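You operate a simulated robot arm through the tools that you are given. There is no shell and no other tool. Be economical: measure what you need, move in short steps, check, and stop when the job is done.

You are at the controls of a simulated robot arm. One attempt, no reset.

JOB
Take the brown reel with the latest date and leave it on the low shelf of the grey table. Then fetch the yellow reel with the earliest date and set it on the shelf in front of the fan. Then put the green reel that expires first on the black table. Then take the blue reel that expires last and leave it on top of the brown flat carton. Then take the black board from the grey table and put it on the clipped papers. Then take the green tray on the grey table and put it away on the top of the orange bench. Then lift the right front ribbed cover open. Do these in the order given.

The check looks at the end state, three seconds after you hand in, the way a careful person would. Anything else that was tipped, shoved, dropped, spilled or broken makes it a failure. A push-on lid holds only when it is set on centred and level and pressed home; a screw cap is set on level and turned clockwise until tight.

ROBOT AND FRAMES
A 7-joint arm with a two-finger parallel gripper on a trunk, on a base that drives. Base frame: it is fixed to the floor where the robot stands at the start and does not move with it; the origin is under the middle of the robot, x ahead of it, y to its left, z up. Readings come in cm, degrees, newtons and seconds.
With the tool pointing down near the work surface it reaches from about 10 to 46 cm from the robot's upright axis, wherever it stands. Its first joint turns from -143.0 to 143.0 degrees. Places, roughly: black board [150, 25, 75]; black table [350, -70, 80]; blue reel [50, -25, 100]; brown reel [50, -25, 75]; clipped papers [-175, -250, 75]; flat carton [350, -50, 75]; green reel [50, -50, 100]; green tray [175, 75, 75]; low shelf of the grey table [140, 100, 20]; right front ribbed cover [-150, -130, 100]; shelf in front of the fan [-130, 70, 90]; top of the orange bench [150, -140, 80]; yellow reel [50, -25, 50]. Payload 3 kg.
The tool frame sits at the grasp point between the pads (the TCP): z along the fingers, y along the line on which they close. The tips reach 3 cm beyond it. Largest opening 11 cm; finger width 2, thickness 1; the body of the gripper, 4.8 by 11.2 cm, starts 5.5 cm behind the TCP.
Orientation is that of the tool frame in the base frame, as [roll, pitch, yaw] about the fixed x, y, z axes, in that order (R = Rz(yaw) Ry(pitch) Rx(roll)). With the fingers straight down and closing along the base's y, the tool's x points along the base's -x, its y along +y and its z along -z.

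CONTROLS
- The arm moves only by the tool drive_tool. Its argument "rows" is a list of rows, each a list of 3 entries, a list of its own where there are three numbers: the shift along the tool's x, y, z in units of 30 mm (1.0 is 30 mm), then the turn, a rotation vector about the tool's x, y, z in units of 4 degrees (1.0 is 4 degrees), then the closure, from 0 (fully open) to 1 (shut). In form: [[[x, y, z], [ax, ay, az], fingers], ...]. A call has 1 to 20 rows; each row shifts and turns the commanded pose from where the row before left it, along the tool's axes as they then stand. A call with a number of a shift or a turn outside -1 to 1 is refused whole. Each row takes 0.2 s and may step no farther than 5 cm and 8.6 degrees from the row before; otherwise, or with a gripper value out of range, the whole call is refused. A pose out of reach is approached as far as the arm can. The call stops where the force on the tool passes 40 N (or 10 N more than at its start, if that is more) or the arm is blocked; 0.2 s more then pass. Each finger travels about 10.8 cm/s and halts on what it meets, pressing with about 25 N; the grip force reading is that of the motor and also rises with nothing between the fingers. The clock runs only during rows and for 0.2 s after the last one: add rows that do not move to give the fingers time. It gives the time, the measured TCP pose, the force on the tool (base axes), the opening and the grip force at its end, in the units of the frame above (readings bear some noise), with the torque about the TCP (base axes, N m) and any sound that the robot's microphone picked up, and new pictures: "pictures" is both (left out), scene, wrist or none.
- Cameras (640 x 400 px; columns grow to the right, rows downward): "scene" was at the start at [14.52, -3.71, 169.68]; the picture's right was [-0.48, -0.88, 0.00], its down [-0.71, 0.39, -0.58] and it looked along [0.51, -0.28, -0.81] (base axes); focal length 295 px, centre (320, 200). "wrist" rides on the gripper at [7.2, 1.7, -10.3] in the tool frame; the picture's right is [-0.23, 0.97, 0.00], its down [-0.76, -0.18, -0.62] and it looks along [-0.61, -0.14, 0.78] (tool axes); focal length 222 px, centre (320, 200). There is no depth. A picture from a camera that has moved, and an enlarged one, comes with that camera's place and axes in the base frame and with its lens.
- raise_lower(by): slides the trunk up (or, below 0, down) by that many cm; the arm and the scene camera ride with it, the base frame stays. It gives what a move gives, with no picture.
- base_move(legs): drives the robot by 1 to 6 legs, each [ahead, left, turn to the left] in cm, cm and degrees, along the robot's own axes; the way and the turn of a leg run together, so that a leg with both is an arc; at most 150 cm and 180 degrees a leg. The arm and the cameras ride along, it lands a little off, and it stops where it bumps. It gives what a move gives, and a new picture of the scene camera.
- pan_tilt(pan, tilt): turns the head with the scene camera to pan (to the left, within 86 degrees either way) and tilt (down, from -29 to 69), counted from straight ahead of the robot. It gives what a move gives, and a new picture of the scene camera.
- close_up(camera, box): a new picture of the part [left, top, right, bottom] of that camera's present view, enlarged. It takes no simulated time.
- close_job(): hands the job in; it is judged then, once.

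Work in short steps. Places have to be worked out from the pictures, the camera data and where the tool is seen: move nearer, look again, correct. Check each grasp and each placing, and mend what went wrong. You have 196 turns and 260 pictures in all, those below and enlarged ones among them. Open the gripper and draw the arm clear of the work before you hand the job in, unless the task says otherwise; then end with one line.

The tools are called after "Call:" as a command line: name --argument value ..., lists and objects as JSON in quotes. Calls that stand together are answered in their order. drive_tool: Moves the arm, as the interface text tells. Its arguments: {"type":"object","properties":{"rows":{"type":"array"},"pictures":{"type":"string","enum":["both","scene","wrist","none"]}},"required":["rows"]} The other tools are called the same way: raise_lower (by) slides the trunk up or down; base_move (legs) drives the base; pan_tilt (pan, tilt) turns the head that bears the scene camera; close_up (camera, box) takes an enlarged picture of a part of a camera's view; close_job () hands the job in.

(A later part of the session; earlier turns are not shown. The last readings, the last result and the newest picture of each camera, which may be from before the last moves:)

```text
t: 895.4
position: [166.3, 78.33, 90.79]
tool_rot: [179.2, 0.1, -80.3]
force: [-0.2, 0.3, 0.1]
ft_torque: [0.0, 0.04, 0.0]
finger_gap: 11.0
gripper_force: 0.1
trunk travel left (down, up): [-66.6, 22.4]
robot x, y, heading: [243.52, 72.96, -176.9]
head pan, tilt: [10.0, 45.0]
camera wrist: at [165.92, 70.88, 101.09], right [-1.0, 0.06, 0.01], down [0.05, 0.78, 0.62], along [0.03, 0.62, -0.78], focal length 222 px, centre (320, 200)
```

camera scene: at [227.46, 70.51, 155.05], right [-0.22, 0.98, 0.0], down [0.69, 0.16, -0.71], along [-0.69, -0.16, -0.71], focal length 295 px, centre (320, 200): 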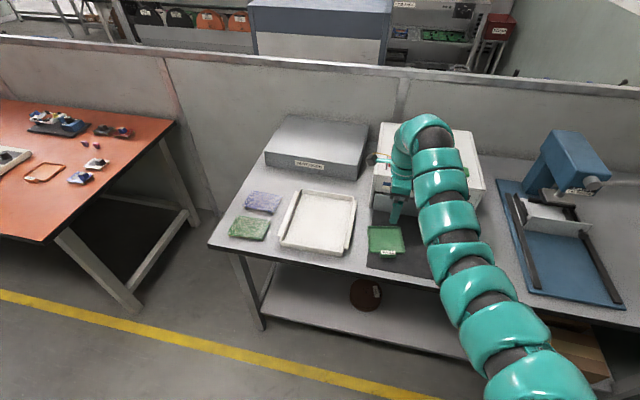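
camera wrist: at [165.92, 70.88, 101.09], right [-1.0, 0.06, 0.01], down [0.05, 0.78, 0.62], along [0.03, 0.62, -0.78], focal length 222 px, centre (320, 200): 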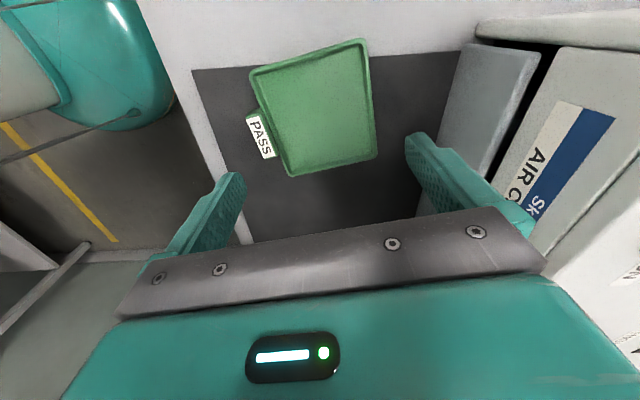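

Shift 3.8 cm along to clear the PASS tag, then descend.

Call:
drive_tool --rows '[[[0.64, 0.04, 0], [0, 0, 0], 0], [[0.64, 0.04, 0], [0, 0, 0], 0], [[0, 0, 1], [0, 0, 0], 0], [[0, 0, 0.8], [0, 0, 0], 0], [[0, 0, 0.5], [0, 0, 0], 0], [[0, 0, 0], [0, 0, 0], 0]]' --pictures "wrist"

```text
t: 896.8
position: [166.64, 74.56, 83.91]
tool_rot: [179.4, 0.1, -80.2]
force: [-0.6, 0.1, -1.0]
ft_torque: [0.01, -0.03, 0.03]
finger_gap: 11.02
gripper_force: 0.1
trunk travel left (down, up): [-66.6, 22.4]
robot x, y, heading: [243.23, 72.74, -177.3]
head pan, tilt: [10.0, 45.0]
camera wrist: at [166.2, 67.08, 94.11], right [-1.0, 0.06, 0.01], down [0.06, 0.78, 0.62], along [0.03, 0.62, -0.78], focal length 222 px, centre (320, 200)
```

wrist: 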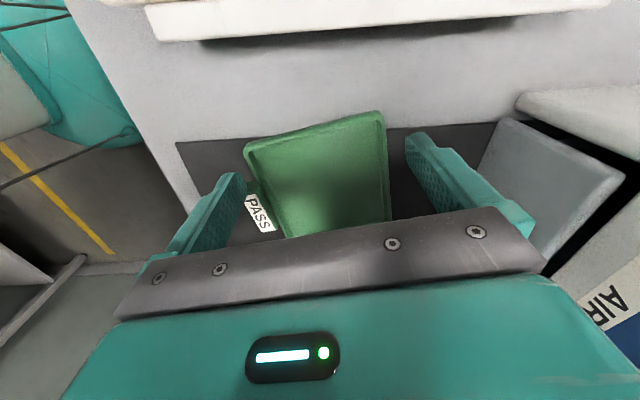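

Call:
drive_tool --rows '[[[0, 0, 0.4], [0, 0, 0], 0], [[0, 0, 0.3], [0, 0, 0], 0], [[0, 0, 0], [0, 0, 0], 0.05], [[0, 0, 0], [0, 0, 0], 0.12], [[0, 0, 0], [0, 0, 0], 0.18], [[0, 0, 0], [0, 0, 0], 0.25], [[0, 0, 0], [0, 0, 0], 0.3]]' --pictures "wrist"

```text
t: 898.4
position: [166.77, 74.49, 82.07]
tool_rot: [179.0, 0.3, -80.3]
force: [6.1, 0.3, 35.7]
ft_torque: [-0.29, 1.84, -0.1]
finger_gap: 9.62
gripper_force: 19.3
trunk travel left (down, up): [-66.6, 22.4]
robot x, y, heading: [243.4, 73.05, -177.3]
head pan, tilt: [10.0, 45.0]
camera wrist: at [166.48, 67.12, 92.4], right [-1.0, 0.06, 0.02], down [0.06, 0.78, 0.62], along [0.02, 0.62, -0.78], focal length 222 px, centre (320, 200)
```

wrist: 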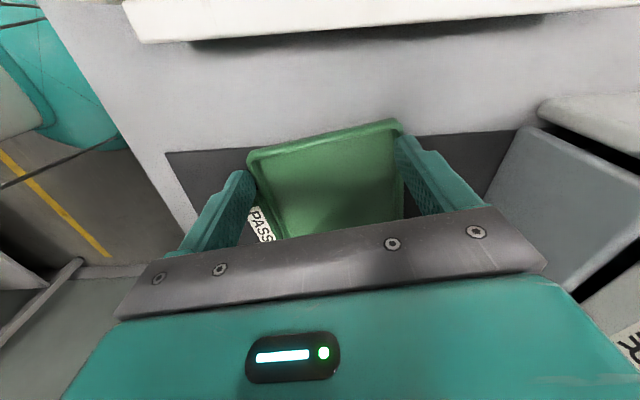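

Pressing on the surface a little; ease up 4 mm and close firmly.

Call:
drive_tool --rows '[[[0, 0, -0.15], [0, 0, 0], 0.3], [[0, 0, 0], [0, 0, 0], 0.35], [[0, 0, 0], [0, 0, 0], 0.4], [[0, 0, -0.3], [0, 0, 0], 0.4], [[0, 0, -0.7], [0, 0, 0], 0.4], [[0, 0, -0.7], [0, 0, 0], 0.4]]' --pictures "wrist"

```text
t: 899.8
position: [166.59, 74.5, 87.19]
tool_rot: [179.4, 0.1, -80.3]
force: [0.6, 1.0, 0.4]
ft_torque: [-0.01, -0.03, -0.01]
finger_gap: 6.6
gripper_force: 0.1
trunk travel left (down, up): [-66.6, 22.4]
robot x, y, heading: [243.63, 73.09, -177.3]
head pan, tilt: [10.0, 45.0]
camera wrist: at [166.29, 67.16, 97.59], right [-1.0, 0.06, 0.01], down [0.05, 0.78, 0.62], along [0.03, 0.62, -0.78], focal length 222 px, centre (320, 200)
```

wrist: 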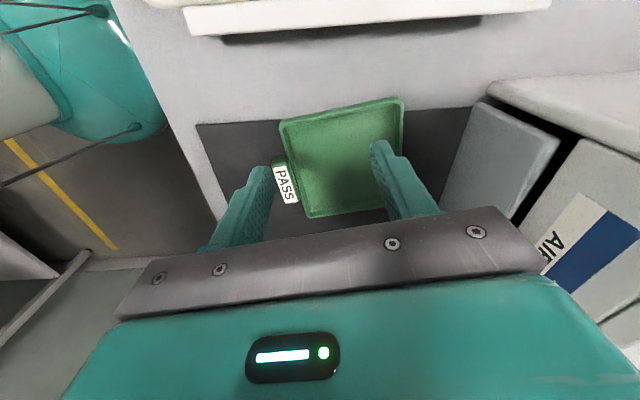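

The back finger landed on the tray's rim and nudged it; it's too wide to straddle safely. Instead pinch its front wall beside the tag, at (169.4,75).

Call:
drive_tool --rows '[[[0, -0.5, 0], [0, 0, 0], 0.6], [[0, -0.45, 0], [0, 0, 0], 0.636], [[0, 0, 0.6], [0, 0, 0], 0.636], [[0, 0, 0.6], [0, 0, 0], 0.636], [[0, 0, 0], [0, 0, 0], 0.636]]' --pictures "wrist"

```text
t: 901.0
position: [169.39, 75.09, 83.56]
tool_rot: [179.3, 0.3, -80.3]
force: [-0.4, 0.0, -0.2]
ft_torque: [-0.03, 0.02, -0.02]
finger_gap: 4.0
gripper_force: 0.1
trunk travel left (down, up): [-66.6, 22.4]
robot x, y, heading: [243.71, 72.79, -177.3]
head pan, tilt: [10.0, 45.0]
camera wrist: at [169.04, 67.66, 93.96], right [-1.0, 0.06, 0.01], down [0.06, 0.78, 0.62], along [0.03, 0.62, -0.78], focal length 222 px, centre (320, 200)
```

wrist: 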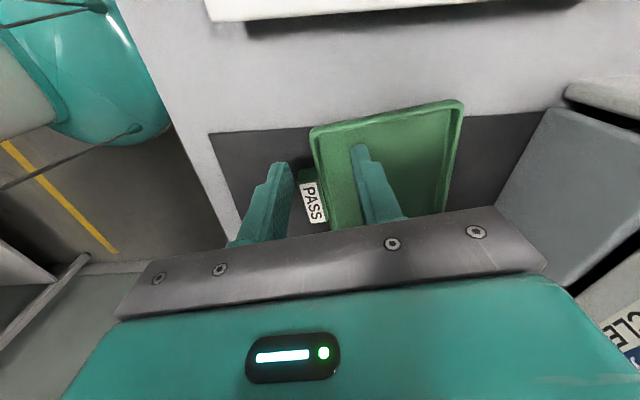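

The wall is between the fingers. Descend 1.7 cm and close.

Call:
drive_tool --rows '[[[0, 0, 0.3], [0, 0, 0], 0.636], [[0, 0, 0.22], [0, 0, 0], 0.636], [[0, 0, 0], [0, 0, 0], 0.75], [[0, 0, 0], [0, 0, 0], 0.85], [[0, 0, 0], [0, 0, 0], 0.95], [[0, 0, 0], [0, 0, 0], 1], [[0, 0, 0], [0, 0, 0], 1]]' --pictures "wrist"

```text
t: 902.6
position: [169.27, 75.14, 82.1]
tool_rot: [179.4, 0.1, -80.2]
force: [0.3, -0.7, 0.0]
ft_torque: [-0.05, -0.02, 0.0]
finger_gap: 0.34
gripper_force: 25.3
trunk travel left (down, up): [-66.6, 22.4]
robot x, y, heading: [243.94, 72.9, -177.1]
head pan, tilt: [10.0, 45.0]
camera wrist: at [169.0, 67.68, 92.4], right [-1.0, 0.06, 0.01], down [0.05, 0.78, 0.62], along [0.03, 0.62, -0.78], focal length 222 px, centre (320, 200)
```

wrist: 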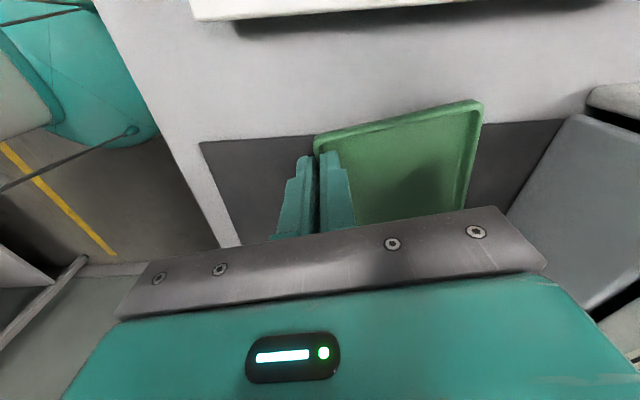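

Pinched the wall (3 mm). Lift with the trunk, back off and strafe along to the orange bench.

Call:
raise_lower --by 16

Call:
base_move --legs '[[-26, 0, 0], [0, 0, -2.8], [0, 110, 0], [0, 108, 0]]'

Call:
close_up --camera "wrist" --box '[0, 0, 640, 400]'

```text
t: 904.4
position: [169.34, 75.11, 97.98]
tool_rot: [179.3, 0.0, -80.4]
force: [0.5, -1.2, -1.0]
ft_torque: [-0.02, -0.06, 0.01]
finger_gap: 0.33
gripper_force: 25.2
trunk travel left (down, up): [-82.6, 6.4]
robot x, y, heading: [243.48, 72.57, -177.4]
head pan, tilt: [10.0, 45.0]
```

```text
t: 917.1
position: [192.97, -138.24, 98.04]
tool_rot: [179.3, 0.2, -83.8]
force: [0.1, 0.0, 0.2]
ft_torque: [0.01, 0.01, -0.03]
finger_gap: 0.0
gripper_force: 24.9
trunk travel left (down, up): [-82.6, 6.4]
robot x, y, heading: [266.61, -144.91, 179.1]
head pan, tilt: [10.0, 45.0]
camera scene: at [250.86, -146.53, 171.07], right [-0.16, 0.99, 0.0], down [0.7, 0.11, -0.71], along [-0.7, -0.11, -0.71], focal length 295 px, centre (320, 200)
```

scene: 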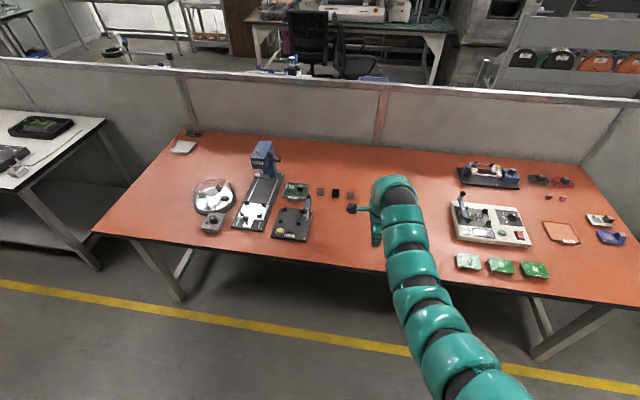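

```text
1.00 times, centred on (320, 200) of wrist (not enlarged: the box is as wide or as high as the picture)
camera zoom: at [192.16, -145.74, 108.39], right [-0.99, 0.12, 0.01], down [0.1, 0.78, 0.62], along [0.07, 0.62, -0.78], focal length 222 px, centre (320, 200)
```

zoom: 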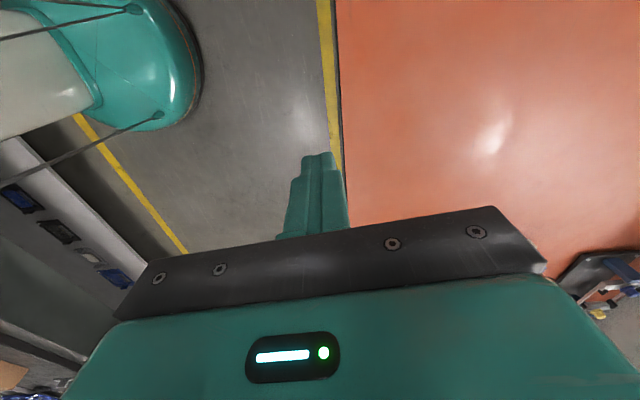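

The tray slipped off somewhere. Look back toward the grey table.

Call:
pan_tilt --pan -60 --tilt 40

```text
t: 918.5
position: [192.98, -138.31, 98.07]
tool_rot: [179.3, 0.1, -83.9]
force: [0.4, -0.5, 0.5]
ft_torque: [-0.01, -0.03, -0.04]
finger_gap: 0.01
gripper_force: 24.9
trunk travel left (down, up): [-82.6, 6.4]
robot x, y, heading: [266.68, -145.04, 179.4]
head pan, tilt: [-60.0, 40.0]
camera scene: at [254.72, -137.77, 171.8], right [0.87, 0.49, 0.0], down [0.31, -0.56, -0.77], along [-0.37, 0.67, -0.64], focal length 295 px, centre (320, 200)
```

scene: 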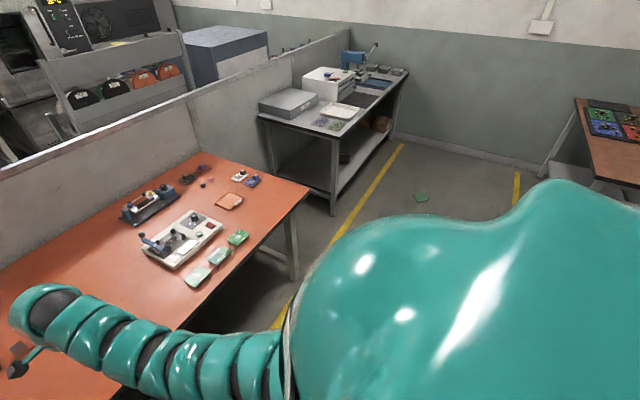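

Call:
close_up --camera "scene" --box '[390, 175, 454, 215]'

Call:
base_move --legs '[[0, 0, -89.4], [133, 37, 0]]'

```text
10.00 times, centred on (422, 195) of scene
camera zoom: at [254.72, -137.77, 171.8], right [0.87, 0.49, 0.0], down [0.31, -0.56, -0.77], along [-0.37, 0.67, -0.64], focal length 2948 px, centre (-700, 250)
```

zoom: 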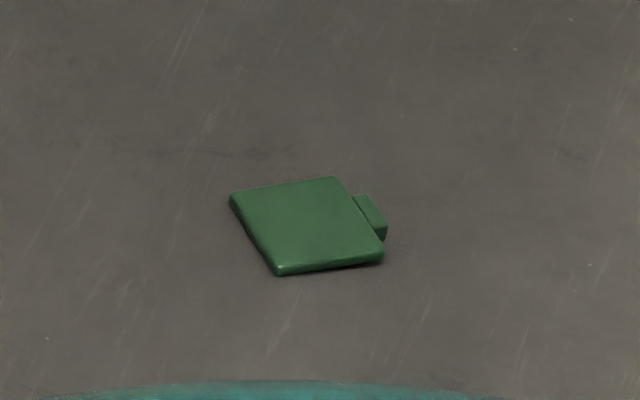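

```text
t: 929.2
position: [235.07, 61.21, 98.04]
tool_rot: [179.3, 0.1, -173.1]
force: [-0.6, -0.5, 1.2]
ft_torque: [-0.02, 0.01, -0.02]
finger_gap: 0.0
gripper_force: 25.0
trunk travel left (down, up): [-82.6, 6.4]
robot x, y, heading: [228.89, -12.54, 89.8]
head pan, tilt: [-60.0, 40.0]
camera scene: at [236.44, -0.57, 171.8], right [0.5, -0.87, 0.0], down [-0.56, -0.32, -0.77], along [0.66, 0.38, -0.64], focal length 295 px, centre (320, 200)
```

scene: 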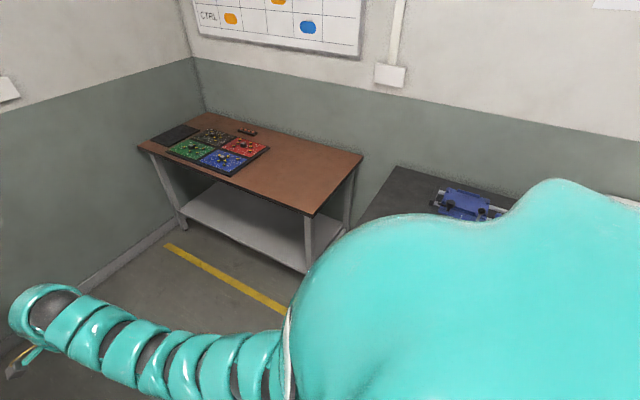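

The tray landed upside down on the floor at about (234.4,87.9), rotated ~45°. I'll go over it and turn the tool so the fingers close across the two tab-free sides.

Call:
drive_tool --rows '[[[0, 0, 0], [0, 0, 0.993], 0.5], [[0, 0, 0], [0, 0, 0.993], 0], [[0, 0, 0], [0, 0, 0.993], 0], [[0, 0, 0], [0, 0, 0.993], 0], [[0, 0, 0], [0, 0, 0.993], 0], [[0, 0, 0], [0, 0, 0.993], 0], [[0, 0, 0], [0, 0, 0.993], 0], [[0, 0, 0], [0, 0, 0.993], 0], [[0, 0, 0], [0, 0, 0.993], 0], [[0, 0, 0], [0, 0, 0.993], 0], [[0, 0, 0], [0, 0, 0.993], 0], [[0, 0, 0], [0, 0, 0.993], 0], [[0, 0, 0], [0, 0, 0.993], 0], [[0, 0, 0], [0, 0, 0.993], 0], [[0, 0, 0], [0, 0, 0.993], 0], [[0, 0, 0], [0, 0, 0.993], 0], [[0, 0, 0], [0, 0, 0.993], 0]]' --pictures "none"

Call:
drive_tool --rows '[[[0, 0, 0], [0, 0, 0.993], 0], [[0, 0, 0], [0, 0, 0.993], 0], [[0, 0, 0], [0, 0, 0.993], 0], [[0, 0, 0], [0, 0, 0.993], 0], [[0, 0, 0], [0, 0, 0.993], 0], [[0, 0, 0], [0, 0, 0.993], 0], [[0, 0, 0], [0, 0, 0.993], 0], [[0, 0, 0], [0, 0, 0.993], 0], [[0, 0, 0], [0, 0, 0.993], 0], [[0, 0, 0], [0, 0, 0.993], 0], [[0, 0, 0], [0, 0, 0.993], 0], [[0, 0, 0], [0, 0, 0.993], 0], [[0, 0, 0], [0, 0, 0.993], 0], [[0, 0, 0], [0, 0, 0.993], 0], [[0, 0, 0], [0, 0, 0.993], 0]]' --pictures "none"

Call:
raise_lower --by -62

Call:
base_move --legs '[[18, 0.7, 0]]'

Call:
close_up --camera "wrist" --box '[0, 0, 640, 400]'

```text
t: 932.8
position: [234.97, 61.12, 98.05]
tool_rot: [179.5, -0.6, 119.4]
force: [0.0, 0.1, -0.2]
ft_torque: [0.01, -0.03, 0.01]
finger_gap: 11.01
gripper_force: 0.0
trunk travel left (down, up): [-82.6, 6.4]
robot x, y, heading: [228.62, -13.04, 90.0]
head pan, tilt: [-60.0, 40.0]
```

```text
t: 936.0
position: [235.01, 61.06, 98.05]
tool_rot: [179.8, -0.7, 95.8]
force: [0.1, -0.1, -0.3]
ft_torque: [-0.01, 0.0, 0.0]
finger_gap: 10.99
gripper_force: 0.0
out of reach, approached as far as the arm can: row 7, 8, 9, 10, 11, 12, 13, 14, 15
trunk travel left (down, up): [-82.6, 6.4]
robot x, y, heading: [229.12, -12.49, 89.6]
head pan, tilt: [-60.0, 40.0]
```

```text
refused: -62 is not a number from -40 to 40
```

```text
t: 937.5
position: [234.13, 78.96, 97.94]
tool_rot: [-180.0, -0.7, 95.7]
force: [0.4, 0.6, -1.0]
ft_torque: [-0.02, 0.02, 0.0]
finger_gap: 10.98
gripper_force: 0.0
trunk travel left (down, up): [-82.6, 6.4]
robot x, y, heading: [228.07, 5.19, 90.1]
head pan, tilt: [-60.0, 40.0]
camera scene: at [235.74, 17.27, 171.79], right [0.5, -0.87, 0.0], down [-0.56, -0.32, -0.77], along [0.66, 0.38, -0.64], focal length 295 px, centre (320, 200)
```

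scene: 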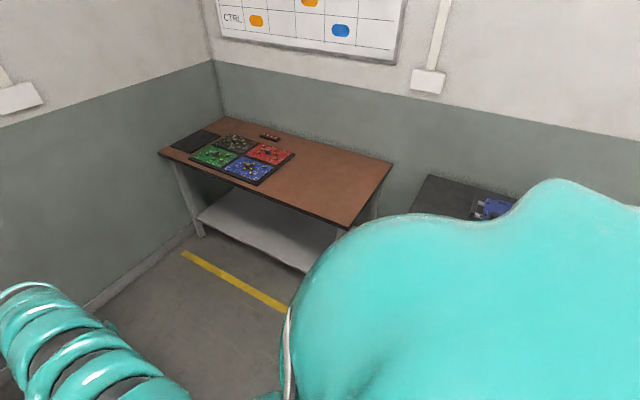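

```text
1.00 times, centred on (320, 200) of wrist (not enlarged: the box is as wide or as high as the picture)
camera zoom: at [235.01, 86.2, 108.41], right [0.99, -0.13, 0.0], down [-0.1, -0.78, 0.61], along [-0.08, -0.61, -0.79], focal length 222 px, centre (320, 200)
```

zoom: 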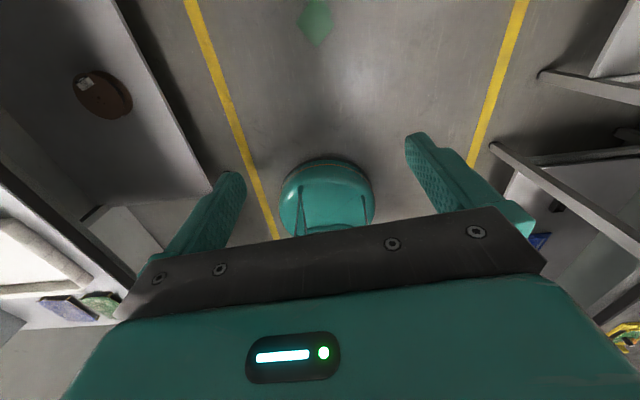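

The wrist limit is reached; instead I'll turn the other way (135°) so the fingers close along the tab-free sides, then lower.

Call:
drive_tool --rows '[[[0, 0, 0], [0, 0, -0.98], 0], [[0, 0, 0], [0, 0, -0.98], 0], [[0, 0, 0], [0, 0, -0.98], 0], [[0, 0, 0], [0, 0, -0.98], 0], [[0, 0, 0], [0, 0, -0.98], 0], [[0, 0, 0], [0, 0, -0.98], 0], [[0, 0, 0], [0, 0, -0.98], 0], [[0, 0, 0], [0, 0, -0.98], 0], [[0, 0, 0], [0, 0, -0.98], 0], [[0, 0, 0], [0, 0, -0.98], 0], [[0, 0, 0], [0, 0, -0.98], 0], [[0, 0, 0], [0, 0, -0.98], 0], [[0, 0, 0], [0, 0, -0.98], 0], [[0, 0, 0], [0, 0, -0.98], 0], [[0, 0, 0], [0, 0, -0.98], 0], [[0, 0, 0], [0, 0, -0.98], 0], [[0, 0, 0], [0, 0, -0.98], 0], [[0, 0, 0], [0, 0, -0.98], 0], [[0, 0, 0], [0, 0, -0.98], 0], [[0, 0, 0], [0, 0, -0.98], 0]]' --pictures "none"

Call:
drive_tool --rows '[[[0, 0, 0], [0, 0, -0.98], 0], [[0, 0, 0], [0, 0, -0.98], 0], [[0, 0, 0], [0, 0, -0.98], 0], [[0, 0, 0], [0, 0, -0.98], 0], [[0, 0, 0], [0, 0, -0.98], 0], [[0, 0, 0], [0, 0, -0.98], 0], [[0, 0, 0], [0, 0, -0.98], 0], [[0, 0, 0], [0, 0, -0.98], 0], [[0, 0, 0], [0, 0, -0.98], 0], [[0, 0, 0], [0, 0, -0.98], 0], [[0, 0, 0], [0, 0, -0.98], 0], [[0, 0, 0], [0, 0, -0.98], 0], [[0, 0, 0], [0, 0, -0.98], 0]]' --pictures "none"

Call:
raise_lower --by -40

Call:
base_move --legs '[[9, 0, 0]]'

Call:
raise_lower --by -22

Call:
close_up --camera "wrist" --box '[0, 0, 640, 400]'

```text
t: 941.7
position: [234.04, 78.86, 98.09]
tool_rot: [179.2, -0.1, 174.3]
force: [-0.4, -0.3, -0.2]
ft_torque: [0.0, 0.0, 0.0]
finger_gap: 11.02
gripper_force: 0.0
trunk travel left (down, up): [-82.6, 6.4]
robot x, y, heading: [227.75, 4.68, 90.3]
head pan, tilt: [-60.0, 40.0]
```

```text
t: 944.5
position: [234.17, 78.8, 98.05]
tool_rot: [179.5, 0.5, -134.8]
force: [-0.3, 0.4, 0.3]
ft_torque: [0.01, 0.0, -0.01]
finger_gap: 10.99
gripper_force: 0.1
trunk travel left (down, up): [-82.6, 6.4]
robot x, y, heading: [228.3, 5.24, 90.2]
head pan, tilt: [-60.0, 40.0]
```

```text
t: 948.3
position: [234.13, 78.86, 57.99]
tool_rot: [179.5, 0.6, -134.8]
force: [0.1, 0.3, 0.5]
ft_torque: [-0.03, 0.03, 0.01]
finger_gap: 10.99
gripper_force: 0.0
trunk travel left (down, up): [-42.6, 46.4]
robot x, y, heading: [228.16, 5.39, 90.4]
head pan, tilt: [-60.0, 40.0]
```

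```text
t: 949.4
position: [233.98, 87.77, 57.94]
tool_rot: [179.5, 0.5, -134.7]
force: [-0.7, 0.8, -0.1]
ft_torque: [-0.05, 0.0, -0.02]
finger_gap: 11.01
gripper_force: 0.0
trunk travel left (down, up): [-42.6, 46.4]
robot x, y, heading: [228.22, 14.31, 90.2]
head pan, tilt: [-60.0, 40.0]
camera scene: at [235.73, 26.08, 131.79], right [0.5, -0.87, 0.0], down [-0.56, -0.32, -0.77], along [0.66, 0.38, -0.64], focal length 295 px, centre (320, 200)
```

scene: 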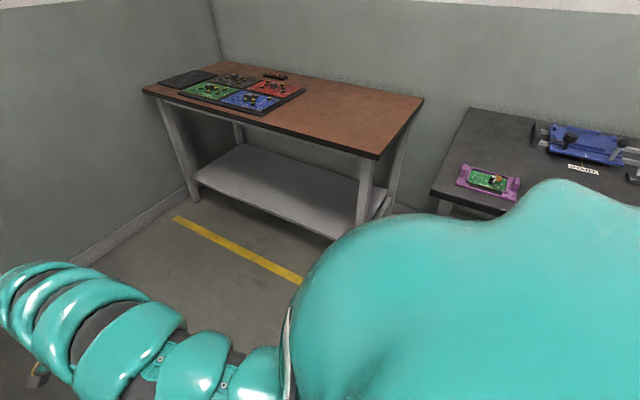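

```text
t: 951.8
position: [233.91, 87.7, 35.97]
tool_rot: [179.5, 0.5, -134.5]
force: [-0.2, -0.1, -1.2]
ft_torque: [-0.04, -0.01, 0.04]
finger_gap: 11.02
gripper_force: 0.1
trunk travel left (down, up): [-20.6, 68.4]
robot x, y, heading: [228.08, 14.1, 90.0]
head pan, tilt: [-60.0, 40.0]
```

```text
1.00 times, centred on (320, 200) of wrist (not enlarged: the box is as wide or as high as the picture)
camera zoom: at [227.67, 83.65, 46.3], right [-0.53, 0.85, 0.01], down [0.66, 0.41, 0.63], along [0.53, 0.34, -0.78], focal length 222 px, centre (320, 200)
```

zoom: 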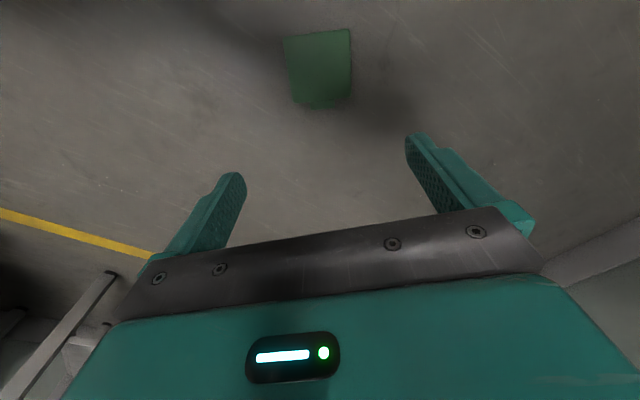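

Tray hub ≈(233.5,87.6), edges at ~127°. Trim the yaw 8° and lower toward the floor.

Call:
drive_tool --rows '[[[0, 0, 0.5], [0, 0, 1], 0], [[0, 0, 1], [0, 0, 1], 0], [[0, 0, 1], [0, 0, 0], 0], [[0, 0, 1], [0, 0, 0], 0], [[0, 0, 1], [0, 0, 0], 0], [[0, 0, 0], [0, 0, 0], 0]]' --pictures "none"

Call:
raise_lower --by -13

Call:
close_up --camera "wrist" --box '[0, 0, 640, 400]'

```text
t: 953.1
position: [234.26, 86.2, 23.3]
tool_rot: [179.4, 0.4, -142.8]
force: [-0.2, 0.2, -0.1]
ft_torque: [0.02, -0.01, -0.01]
finger_gap: 11.01
gripper_force: 0.1
out of reach, approached as far as the arm can: row 5
trunk travel left (down, up): [-20.6, 68.4]
robot x, y, heading: [228.51, 13.72, 90.2]
head pan, tilt: [-60.0, 40.0]
```

```text
t: 954.7
position: [234.11, 86.35, 10.29]
tool_rot: [179.4, 0.5, -142.8]
force: [0.0, -0.6, 0.4]
ft_torque: [-0.02, -0.03, 0.0]
finger_gap: 10.99
gripper_force: 0.0
trunk travel left (down, up): [-7.6, 81.4]
robot x, y, heading: [228.47, 13.54, 89.9]
head pan, tilt: [-60.0, 40.0]
```

```text
1.00 times, centred on (320, 200) of wrist (not enlarged: the box is as wide or as high as the picture)
camera zoom: at [227.4, 83.08, 20.58], right [-0.41, 0.91, 0.01], down [0.71, 0.31, 0.63], along [0.57, 0.27, -0.78], focal length 222 px, centre (320, 200)
```

zoom: 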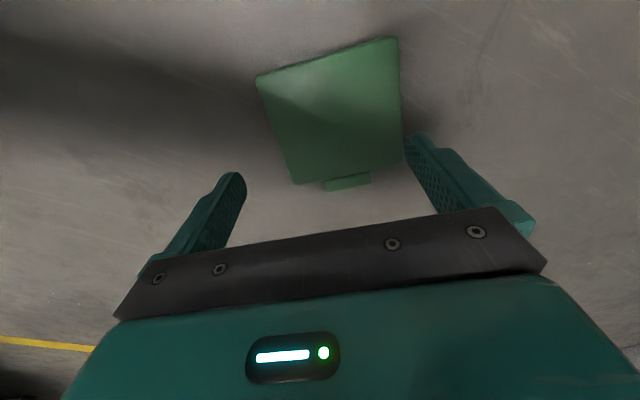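

Call:
drive_tool --rows '[[[0, 0.54, 0], [0, 0, 0], 0], [[0, 0, 0], [0, 0, 0], 0]]' --pictures "none"

Call:
raise_lower --by -5.4

Call:
close_up --camera "wrist" --box '[0, 0, 640, 400]'

```text
t: 955.3
position: [233.43, 87.08, 10.4]
tool_rot: [179.3, 0.6, -142.7]
force: [-0.1, 0.5, -0.1]
ft_torque: [-0.04, 0.02, -0.04]
finger_gap: 11.01
gripper_force: 0.0
out of reach, approached as far as the arm can: row 1
trunk travel left (down, up): [-7.6, 81.4]
robot x, y, heading: [228.05, 13.74, 90.1]
head pan, tilt: [-60.0, 40.0]
```

```text
t: 956.3
position: [233.48, 86.97, 5.14]
tool_rot: [179.4, 0.5, -142.7]
force: [0.0, 0.3, 0.5]
ft_torque: [0.02, 0.0, -0.02]
finger_gap: 11.0
gripper_force: 0.0
trunk travel left (down, up): [-2.2, 86.8]
robot x, y, heading: [228.15, 13.9, 90.1]
head pan, tilt: [-60.0, 40.0]
```

```text
1.00 times, centred on (320, 200) of wrist (not enlarged: the box is as wide or as high as the picture)
camera zoom: at [226.61, 83.85, 15.38], right [-0.41, 0.91, 0.01], down [0.71, 0.31, 0.63], along [0.57, 0.27, -0.78], focal length 222 px, centre (320, 200)
```

zoom: 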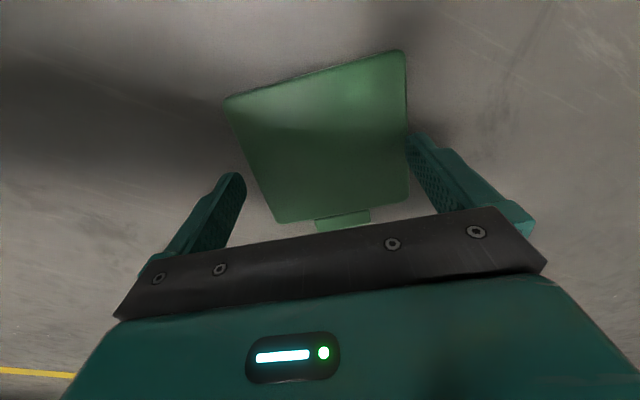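

Tray is ~0.5 cm toward the far finger; nudge the base and descend the last 2 cm.

Call:
base_move --legs '[[0.6, 0.5, 0]]'

Call:
raise_lower --by -1.7

Call:
drive_tool --rows '[[[0, 0, 0], [0, 0, 0], 0.05], [[0, 0, 0], [0, 0, 0], 0.1], [[0, 0, 0], [0, 0, 0], 0.15], [[0, 0, 0], [0, 0, 0], 0.25], [[0, 0, 0], [0, 0, 0], 0.3]]' --pictures "wrist"

```text
t: 957.0
position: [233.06, 87.63, 4.97]
tool_rot: [179.5, 0.4, -142.7]
force: [-0.1, -0.1, 0.1]
ft_torque: [-0.01, 0.01, 0.01]
finger_gap: 10.99
gripper_force: 0.0
trunk travel left (down, up): [-2.2, 86.8]
robot x, y, heading: [227.47, 14.41, 90.0]
head pan, tilt: [-60.0, 40.0]
camera scene: at [235.21, 26.62, 91.4], right [0.5, -0.87, 0.0], down [-0.56, -0.32, -0.77], along [0.66, 0.38, -0.64], focal length 295 px, centre (320, 200)
```

scene: 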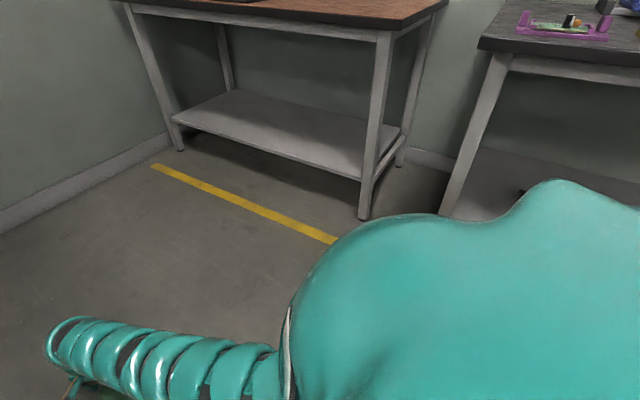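

```text
t: 957.5
position: [233.01, 87.61, 4.26]
tool_rot: [179.5, 0.5, -142.7]
force: [0.3, -8.2, 22.3]
ft_torque: [-1.33, -0.7, -0.22]
finger_gap: 11.02
gripper_force: 0.0
trunk travel left (down, up): [-1.1, 87.9]
robot x, y, heading: [227.66, 14.73, 90.5]
head pan, tilt: [-60.0, 40.0]
stopped: the force on the tool passed its limit at 54 N (the readings are from after the stop); the commanded pose is now the measured one
```

```text
t: 958.7
position: [232.86, 87.82, 4.34]
tool_rot: [179.2, 0.7, -142.7]
force: [2.9, 1.8, 33.3]
ft_torque: [-1.64, -1.08, 0.27]
finger_gap: 10.14
gripper_force: 24.0
trunk travel left (down, up): [-1.1, 87.9]
robot x, y, heading: [227.62, 14.74, 90.3]
head pan, tilt: [-60.0, 40.0]
camera wrist: at [226.1, 84.61, 14.68], right [-0.41, 0.91, 0.02], down [0.71, 0.31, 0.63], along [0.57, 0.27, -0.78], focal length 222 px, centre (320, 200)
```

wrist: 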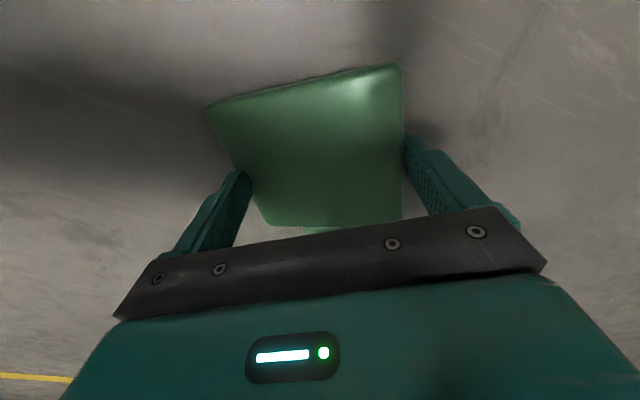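

Gap 10.14 with force: perhaps gripped. Lift slightly to test.

Call:
raise_lower --by 4

Call:
drive_tool --rows '[[[0, 0, 0], [0, 0, 0], 0.35]]' --pictures "wrist"

```text
t: 959.5
position: [232.92, 87.76, 7.99]
tool_rot: [179.6, 0.3, -142.7]
force: [-0.7, 0.8, -0.7]
ft_torque: [0.0, -0.02, -0.05]
finger_gap: 7.67
gripper_force: 0.1
trunk travel left (down, up): [-5.1, 83.9]
robot x, y, heading: [227.62, 14.7, 90.3]
head pan, tilt: [-60.0, 40.0]
```

```text
t: 959.9
position: [232.86, 87.55, 8.08]
tool_rot: [179.5, 0.4, -142.7]
force: [1.0, -0.2, -0.2]
ft_torque: [-0.02, 0.0, 0.02]
finger_gap: 7.15
gripper_force: 0.1
trunk travel left (down, up): [-5.1, 83.9]
robot x, y, heading: [227.71, 14.63, 90.0]
head pan, tilt: [-60.0, 40.0]
camera wrist: at [226.12, 84.49, 18.36], right [-0.41, 0.91, 0.01], down [0.71, 0.31, 0.63], along [0.57, 0.26, -0.78], focal length 222 px, centre (320, 200)
```

wrist: 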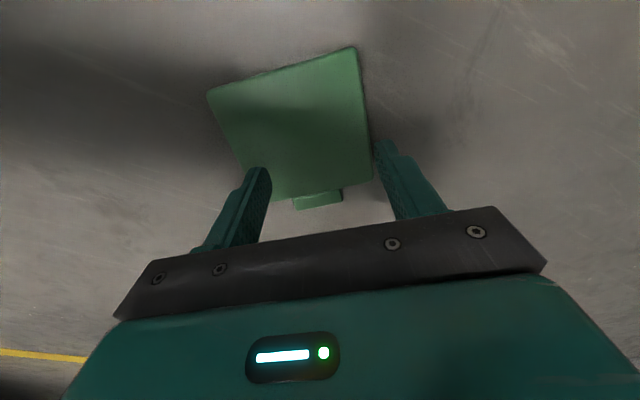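

The tray is too wide to straddle. Better: pinch its tab lengthwise (fingers already parallel to that wall); the tray will then hang from the tab and can be laid down right-side-up. Move over the tab.

Call:
base_move --legs '[[3.3, -5.9, 0]]'

Call:
raise_lower --by -3

Call:
close_up --camera "wrist" --box '[0, 0, 640, 400]'

```text
t: 960.9
position: [238.71, 91.03, 8.09]
tool_rot: [179.7, 0.5, -142.6]
force: [-0.1, 0.0, -0.3]
ft_torque: [0.03, 0.0, -0.04]
finger_gap: 7.16
gripper_force: 0.0
trunk travel left (down, up): [-5.1, 83.9]
robot x, y, heading: [233.53, 18.0, 90.2]
head pan, tilt: [-60.0, 40.0]
camera scene: at [241.12, 29.94, 94.24], right [0.5, -0.86, 0.0], down [-0.56, -0.32, -0.77], along [0.66, 0.38, -0.64], focal length 295 px, centre (320, 200)
```

scene: 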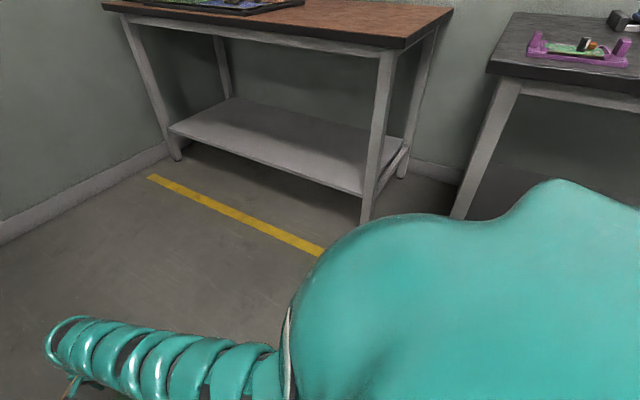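

```text
t: 961.7
position: [238.75, 91.09, 5.08]
tool_rot: [179.6, 0.5, -142.5]
force: [0.7, 0.3, -0.2]
ft_torque: [0.03, 0.02, 0.02]
finger_gap: 7.16
gripper_force: 0.0
trunk travel left (down, up): [-2.1, 86.9]
robot x, y, heading: [233.33, 18.05, 90.2]
head pan, tilt: [-60.0, 40.0]
```

```text
1.00 times, centred on (320, 200) of wrist (not enlarged: the box is as wide or as high as the picture)
camera zoom: at [231.93, 87.81, 15.37], right [-0.41, 0.91, 0.01], down [0.71, 0.31, 0.63], along [0.57, 0.26, -0.78], focal length 222 px, centre (320, 200)
```

zoom: 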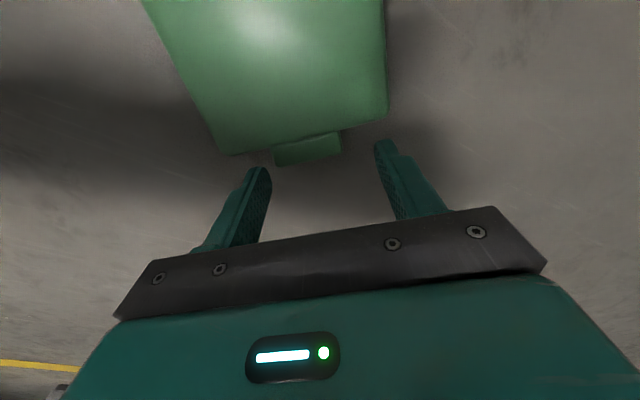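

Tab is between the fingertips. Trim 0.7 cm, lower 1.7 cm, close on the tab and lift.

Call:
drive_tool --rows '[[[0.05, -0.24, 0], [0, 0, 0], 0.35], [[0, 0, 0], [0, 0, 0], 0.35]]' --pictures "none"

Call:
raise_lower --by -1.7

Call:
drive_tool --rows '[[[0, 0, 0], [0, 0, 0], 0.45], [[0, 0, 0], [0, 0, 0], 0.55], [[0, 0, 0], [0, 0, 0], 0.65], [[0, 0, 0], [0, 0, 0], 0.75], [[0, 0, 0], [0, 0, 0], 0.75]]' --pictures "none"

Call:
raise_lower --by 16

Call:
close_up --camera "wrist" --box '[0, 0, 640, 400]'

```text
t: 962.3
position: [239.11, 90.34, 5.09]
tool_rot: [179.5, 0.5, -142.7]
force: [0.7, -0.4, 0.3]
ft_torque: [0.01, 0.02, 0.03]
finger_gap: 7.13
gripper_force: 0.1
trunk travel left (down, up): [-2.1, 86.9]
robot x, y, heading: [233.54, 17.38, 90.3]
head pan, tilt: [-60.0, 40.0]
```

```text
t: 962.9
position: [239.12, 90.25, 3.41]
tool_rot: [179.6, 0.5, -142.5]
force: [0.3, -0.5, -0.4]
ft_torque: [0.0, 0.01, -0.01]
finger_gap: 7.15
gripper_force: 0.1
trunk travel left (down, up): [-0.4, 88.6]
robot x, y, heading: [233.73, 17.9, 90.2]
head pan, tilt: [-60.0, 40.0]
```

```text
t: 964.1
position: [239.16, 90.36, 3.4]
tool_rot: [179.7, 0.4, -142.7]
force: [0.4, 0.8, -0.9]
ft_torque: [-0.04, 0.01, -0.01]
finger_gap: 4.73
gripper_force: 25.2
trunk travel left (down, up): [-0.4, 88.6]
robot x, y, heading: [233.78, 18.09, 90.2]
head pan, tilt: [-60.0, 40.0]
```

```text
t: 966.0
position: [239.07, 90.36, 19.42]
tool_rot: [179.6, 0.4, -142.7]
force: [-0.5, 0.4, -1.2]
ft_torque: [0.03, -0.01, 0.01]
finger_gap: 4.72
gripper_force: 24.8
trunk travel left (down, up): [-16.4, 72.6]
robot x, y, heading: [233.64, 17.81, 90.1]
head pan, tilt: [-60.0, 40.0]
```

```text
1.00 times, centred on (320, 200) of wrist (not enlarged: the box is as wide or as high as the picture)
camera zoom: at [232.31, 87.1, 29.66], right [-0.41, 0.91, 0.01], down [0.71, 0.31, 0.63], along [0.57, 0.26, -0.78], focal length 222 px, centre (320, 200)
```

zoom: 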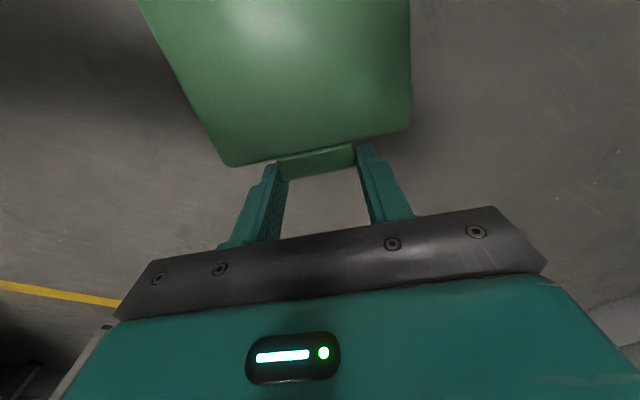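

The tab is firmly gripped (4.72 cm) and the tray is up. Now raise, turn the tool so that the tray hangs below a forward-pointing hand (bottom toward the robot), ready to be laid down right-side-up.

Call:
raise_lower --by 40

Call:
raise_lower --by 26

Call:
drive_tool --rows '[[[0, 0, 0], [0, 0, -0.95], 0.75], [[0, 0, 0], [0, 0, -0.95], 0.75], [[0, 0, 0], [0, 0, -0.95], 0.75], [[0, 0, 0], [0, 0, -0.95], 0.75], [[0, 0, 0], [0, 0, -0.95], 0.75], [[0, 0, 0], [0, 0, -0.95], 0.75], [[0, 0, 0], [0, 0, -0.95], 0.75], [[0, 0, 0], [0, 0, -0.95], 0.75], [[0, 0, 0], [0, 0, -0.95], 0.75], [[0, 0, 0], [0, 0, -0.95], 0.75], [[0, 0, 0], [0, 0, -0.95], 0.75], [[0, 0, 0], [0, 0, -0.95], 0.75], [[0, 0, 0], [0, 0, -0.95], 0.75], [[0, 0, 0], [0, 0, -0.95], 0.75]]' --pictures "none"

Call:
drive_tool --rows '[[[0, 0, 0], [0, -0.98, 0], 0.75], [[0, 0, 0], [0, -0.98, 0], 0.75], [[0, 0, 0], [0, -0.98, 0], 0.75], [[0, 0, 0], [0, -0.98, 0], 0.75], [[0, 0, 0], [0, -0.98, 0], 0.75], [[0, 0, 0], [0, -0.98, 0], 0.75], [[0, 0, 0], [0, -0.98, 0], 0.75], [[0, 0, 0], [0, -0.98, 0], 0.75], [[0, 0, 0], [0, -0.98, 0], 0.75], [[0, 0, 0], [0, -0.98, 0], 0.75], [[0, 0, 0], [0, -0.98, 0], 0.75], [[0, 0, 0], [0, -0.98, 0], 0.75], [[0, 0, 0], [0, -0.98, 0], 0.75], [[0, 0, 0], [0, -0.98, 0], 0.75], [[0, 0, 0], [0, -0.98, 0], 0.75], [[0, 0, 0], [0, -0.98, 0], 0.75], [[0, 0, 0], [0, -0.98, 0], 0.75], [[0, 0, 0], [0, -0.98, 0], 0.75], [[0, 0, 0], [0, -0.98, 0], 0.75], [[0, 0, 0], [0, -0.98, 0], 0.75]]' --pictures "wrist"

```text
t: 969.8
position: [239.14, 90.37, 59.4]
tool_rot: [179.6, 0.4, -142.6]
force: [-0.2, 0.3, -0.9]
ft_torque: [0.06, -0.09, 0.02]
finger_gap: 4.73
gripper_force: 25.1
trunk travel left (down, up): [-56.4, 32.6]
robot x, y, heading: [233.37, 17.82, 90.5]
head pan, tilt: [-60.0, 40.0]
```

```text
t: 972.5
position: [239.16, 90.29, 85.38]
tool_rot: [179.6, 0.4, -142.7]
force: [0.7, 0.3, -1.2]
ft_torque: [0.05, -0.04, -0.01]
finger_gap: 4.74
gripper_force: 25.0
trunk travel left (down, up): [-82.4, 6.6]
robot x, y, heading: [233.96, 17.82, 90.3]
head pan, tilt: [-60.0, 40.0]
```

```text
t: 975.5
position: [239.15, 90.4, 85.34]
tool_rot: [-179.9, 0.6, -89.5]
force: [0.1, -0.9, -1.1]
ft_torque: [0.09, 0.01, -0.01]
finger_gap: 4.73
gripper_force: 25.0
trunk travel left (down, up): [-82.4, 6.6]
robot x, y, heading: [233.41, 17.7, 90.3]
head pan, tilt: [-60.0, 40.0]
```

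```text
t: 979.6
position: [239.81, 90.02, 84.82]
tool_rot: [-177.7, 72.3, -88.5]
force: [0.1, -0.7, -1.6]
ft_torque: [-0.01, -0.01, 0.0]
finger_gap: 4.73
gripper_force: 24.9
out of reach, approached as far as the arm can: row 18, 19, 20
trunk travel left (down, up): [-82.4, 6.6]
robot x, y, heading: [233.72, 17.83, 90.1]
head pan, tilt: [-60.0, 40.0]
camera wrist: at [237.95, 77.98, 81.01], right [-0.98, 0.08, 0.2], down [0.16, -0.36, 0.92], along [0.15, 0.93, 0.34], focal length 222 px, centre (320, 200)
```

wrist: 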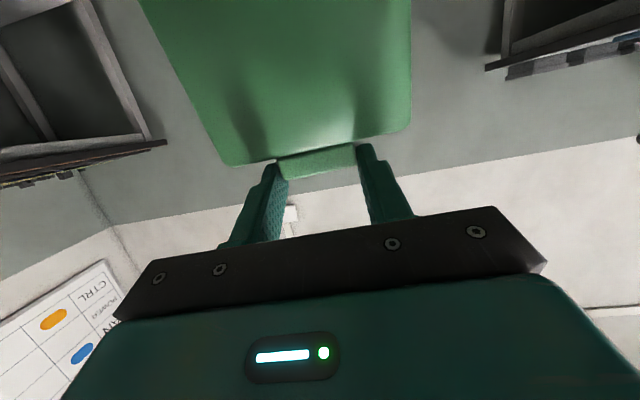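

The hand now points forward with the tray hanging below, bottom toward the robot. Raise the arm relative to the trunk (to allow tilting further) and travel to the orange bench.

Call:
drive_tool --rows '[[[-0.95, 0, -0.3], [0, 0, 0], 0.75], [[-0.95, 0, -0.3], [0, 0, 0], 0.75], [[-0.95, 0, -0.3], [0, 0, 0], 0.75], [[-0.95, 0, -0.3], [0, 0, 0], 0.75], [[-0.95, 0, -0.3], [0, 0, 0], 0.75], [[-0.95, 0, -0.3], [0, 0, 0], 0.75], [[-0.95, 0, -0.3], [0, 0, 0], 0.75], [[-0.95, 0, -0.3], [0, 0, 0], 0.75], [[-0.95, 0, -0.3], [0, 0, 0], 0.75], [[0, 0, 0], [0, -0.95, 0], 0.75], [[0, 0, 0], [0, -0.95, 0], 0.75], [[0, 0, 0], [0, -0.95, 0], 0.75], [[0, 0, 0], [0, -0.95, 0], 0.75], [[0, 0, 0], [0, -0.95, 0], 0.75], [[0, 0, 0], [0, -0.95, 0], 0.75], [[0, 0, 0], [0, -0.95, 0], 0.75], [[0, 0, 0], [0, -0.95, 0], 0.75], [[0, 0, 0], [0, -0.95, 0], 0.75]]' --pictures "none"

Call:
base_move --legs '[[0, -34, 0], [0, 0, 90], [0, 80, 0], [0, 80, 0]]'

Call:
close_up --camera "wrist" --box '[0, 0, 640, 400]'

```text
t: 983.5
position: [239.53, 89.0, 111.69]
tool_rot: [-1.5, 71.1, 88.2]
force: [0.0, -0.2, -0.7]
ft_torque: [-0.08, 0.01, -0.02]
finger_gap: 4.73
gripper_force: 25.1
trunk travel left (down, up): [-82.4, 6.6]
robot x, y, heading: [233.59, 17.79, 90.3]
head pan, tilt: [-60.0, 40.0]
```

```text
t: 997.3
position: [196.64, -137.7, 111.73]
tool_rot: [-1.6, 71.1, 178.9]
force: [0.0, 0.4, -0.7]
ft_torque: [-0.02, -0.02, -0.02]
finger_gap: 4.72
gripper_force: 25.0
trunk travel left (down, up): [-82.4, 6.6]
robot x, y, heading: [268.05, -142.67, -179.0]
head pan, tilt: [-60.0, 40.0]
camera scene: at [255.56, -135.73, 171.54], right [0.86, 0.51, 0.0], down [0.33, -0.55, -0.77], along [-0.39, 0.66, -0.64], focal length 295 px, centre (320, 200)
```

scene: 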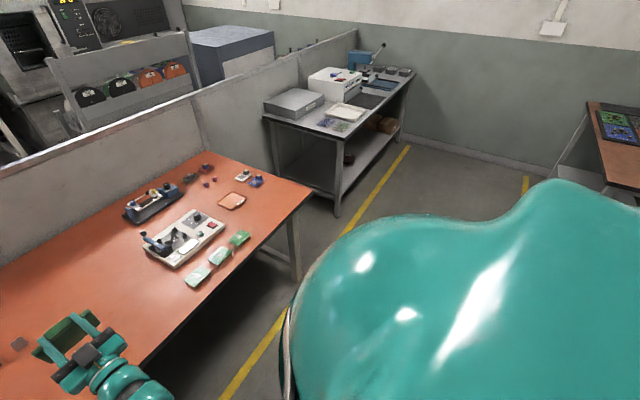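

```text
1.00 times, centred on (320, 200) of wrist (not enlarged: the box is as wide or as high as the picture)
camera zoom: at [204.05, -139.34, 101.47], right [0.08, -0.98, 0.21], down [0.84, 0.18, 0.52], along [-0.54, 0.13, 0.83], focal length 222 px, centre (320, 200)
```

zoom: 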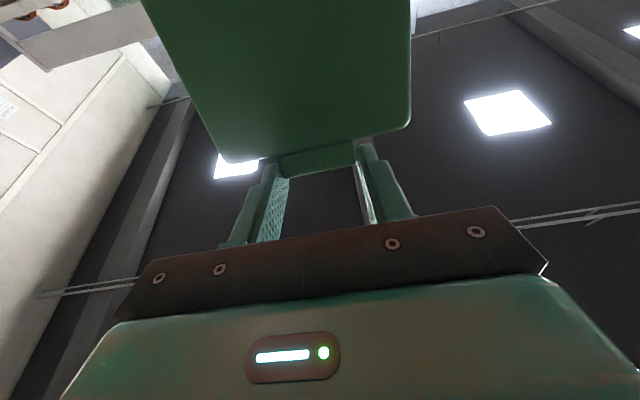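

The tray now hangs tilted forward with its bottom facing back-down: ideal. Move in so its lower edge is ~10 cm inside the bench edge, and lower toward the surface.

Call:
base_move --legs '[[11, 0, -1]]'

Call:
raise_lower --by -21.5

Call:
drive_tool --rows '[[[0.2, 0, -0.06], [0, 0, 0], 0.75], [[0.2, 0, -0.06], [0, 0, 0], 0.75], [[0.2, 0, -0.06], [0, 0, 0], 0.75], [[0, 0, 0], [0, 0, 0], 0.75]]' --pictures "none"

Call:
pan_tilt --pan 0 --tilt 50

```text
t: 998.5
position: [185.64, -136.62, 111.66]
tool_rot: [-1.4, 71.2, 177.9]
force: [-0.3, 0.4, -0.8]
ft_torque: [0.01, -0.02, 0.03]
finger_gap: 4.71
gripper_force: 25.1
trunk travel left (down, up): [-82.4, 6.6]
robot x, y, heading: [256.96, -142.75, 179.9]
head pan, tilt: [-60.0, 40.0]
camera scene: at [244.49, -135.54, 171.52], right [0.87, 0.5, 0.0], down [0.32, -0.56, -0.77], along [-0.38, 0.66, -0.64], focal length 295 px, centre (320, 200)
```

scene: 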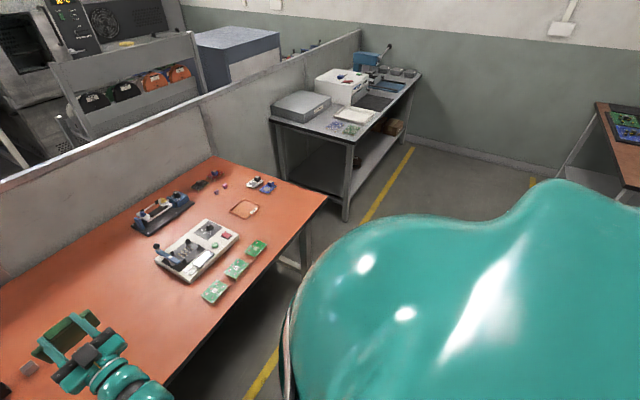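

```text
t: 1000.8
position: [185.66, -136.7, 90.18]
tool_rot: [-1.3, 71.0, 177.9]
force: [-0.4, 0.3, -0.9]
ft_torque: [0.0, -0.03, -0.01]
finger_gap: 4.72
gripper_force: 25.0
trunk travel left (down, up): [-60.9, 28.1]
robot x, y, heading: [256.75, -142.55, 179.8]
head pan, tilt: [-60.0, 40.0]
```

```text
t: 1001.8
position: [185.68, -136.57, 88.28]
tool_rot: [-1.5, 71.1, 177.9]
force: [-0.6, 0.8, -0.7]
ft_torque: [0.02, -0.06, -0.02]
finger_gap: 4.72
gripper_force: 25.0
trunk travel left (down, up): [-60.9, 28.1]
robot x, y, heading: [256.95, -142.72, 179.8]
head pan, tilt: [-60.0, 40.0]
```

```text
t: 1003.0
position: [185.72, -136.51, 88.17]
tool_rot: [-1.4, 71.1, 177.9]
force: [0.3, 0.4, -1.0]
ft_torque: [-0.01, -0.08, 0.01]
finger_gap: 4.73
gripper_force: 25.1
trunk travel left (down, up): [-60.9, 28.1]
robot x, y, heading: [256.63, -142.88, 180.3]
head pan, tilt: [0.0, 50.0]
camera scene: at [241.24, -142.9, 148.62], right [0.0, 1.0, 0.0], down [0.77, 0.0, -0.64], along [-0.64, 0.0, -0.77], focal length 295 px, centre (320, 200)
```

scene: 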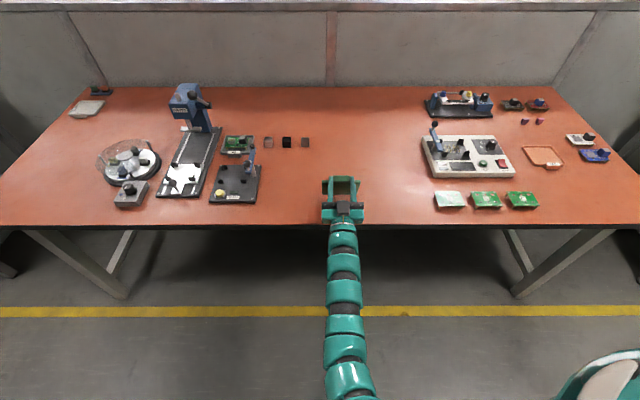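

Call:
drive_tool --rows '[[[0.16, 0, -0.055], [0, 0, 0], 0.75], [[0.16, 0, -0.055], [0, 0, 0], 0.75], [[0.16, 0, -0.055], [0, 0, 0], 0.75], [[0, 0, 0], [0, 0, 0], 0.75]]' --pictures "none"

```text
t: 1004.0
position: [185.72, -136.52, 86.75]
tool_rot: [-1.5, 71.1, 177.9]
force: [-0.2, 0.0, -1.5]
ft_torque: [0.03, -0.03, -0.01]
finger_gap: 4.74
gripper_force: 25.1
trunk travel left (down, up): [-60.9, 28.1]
robot x, y, heading: [257.17, -142.97, 179.9]
head pan, tilt: [0.0, 50.0]
```

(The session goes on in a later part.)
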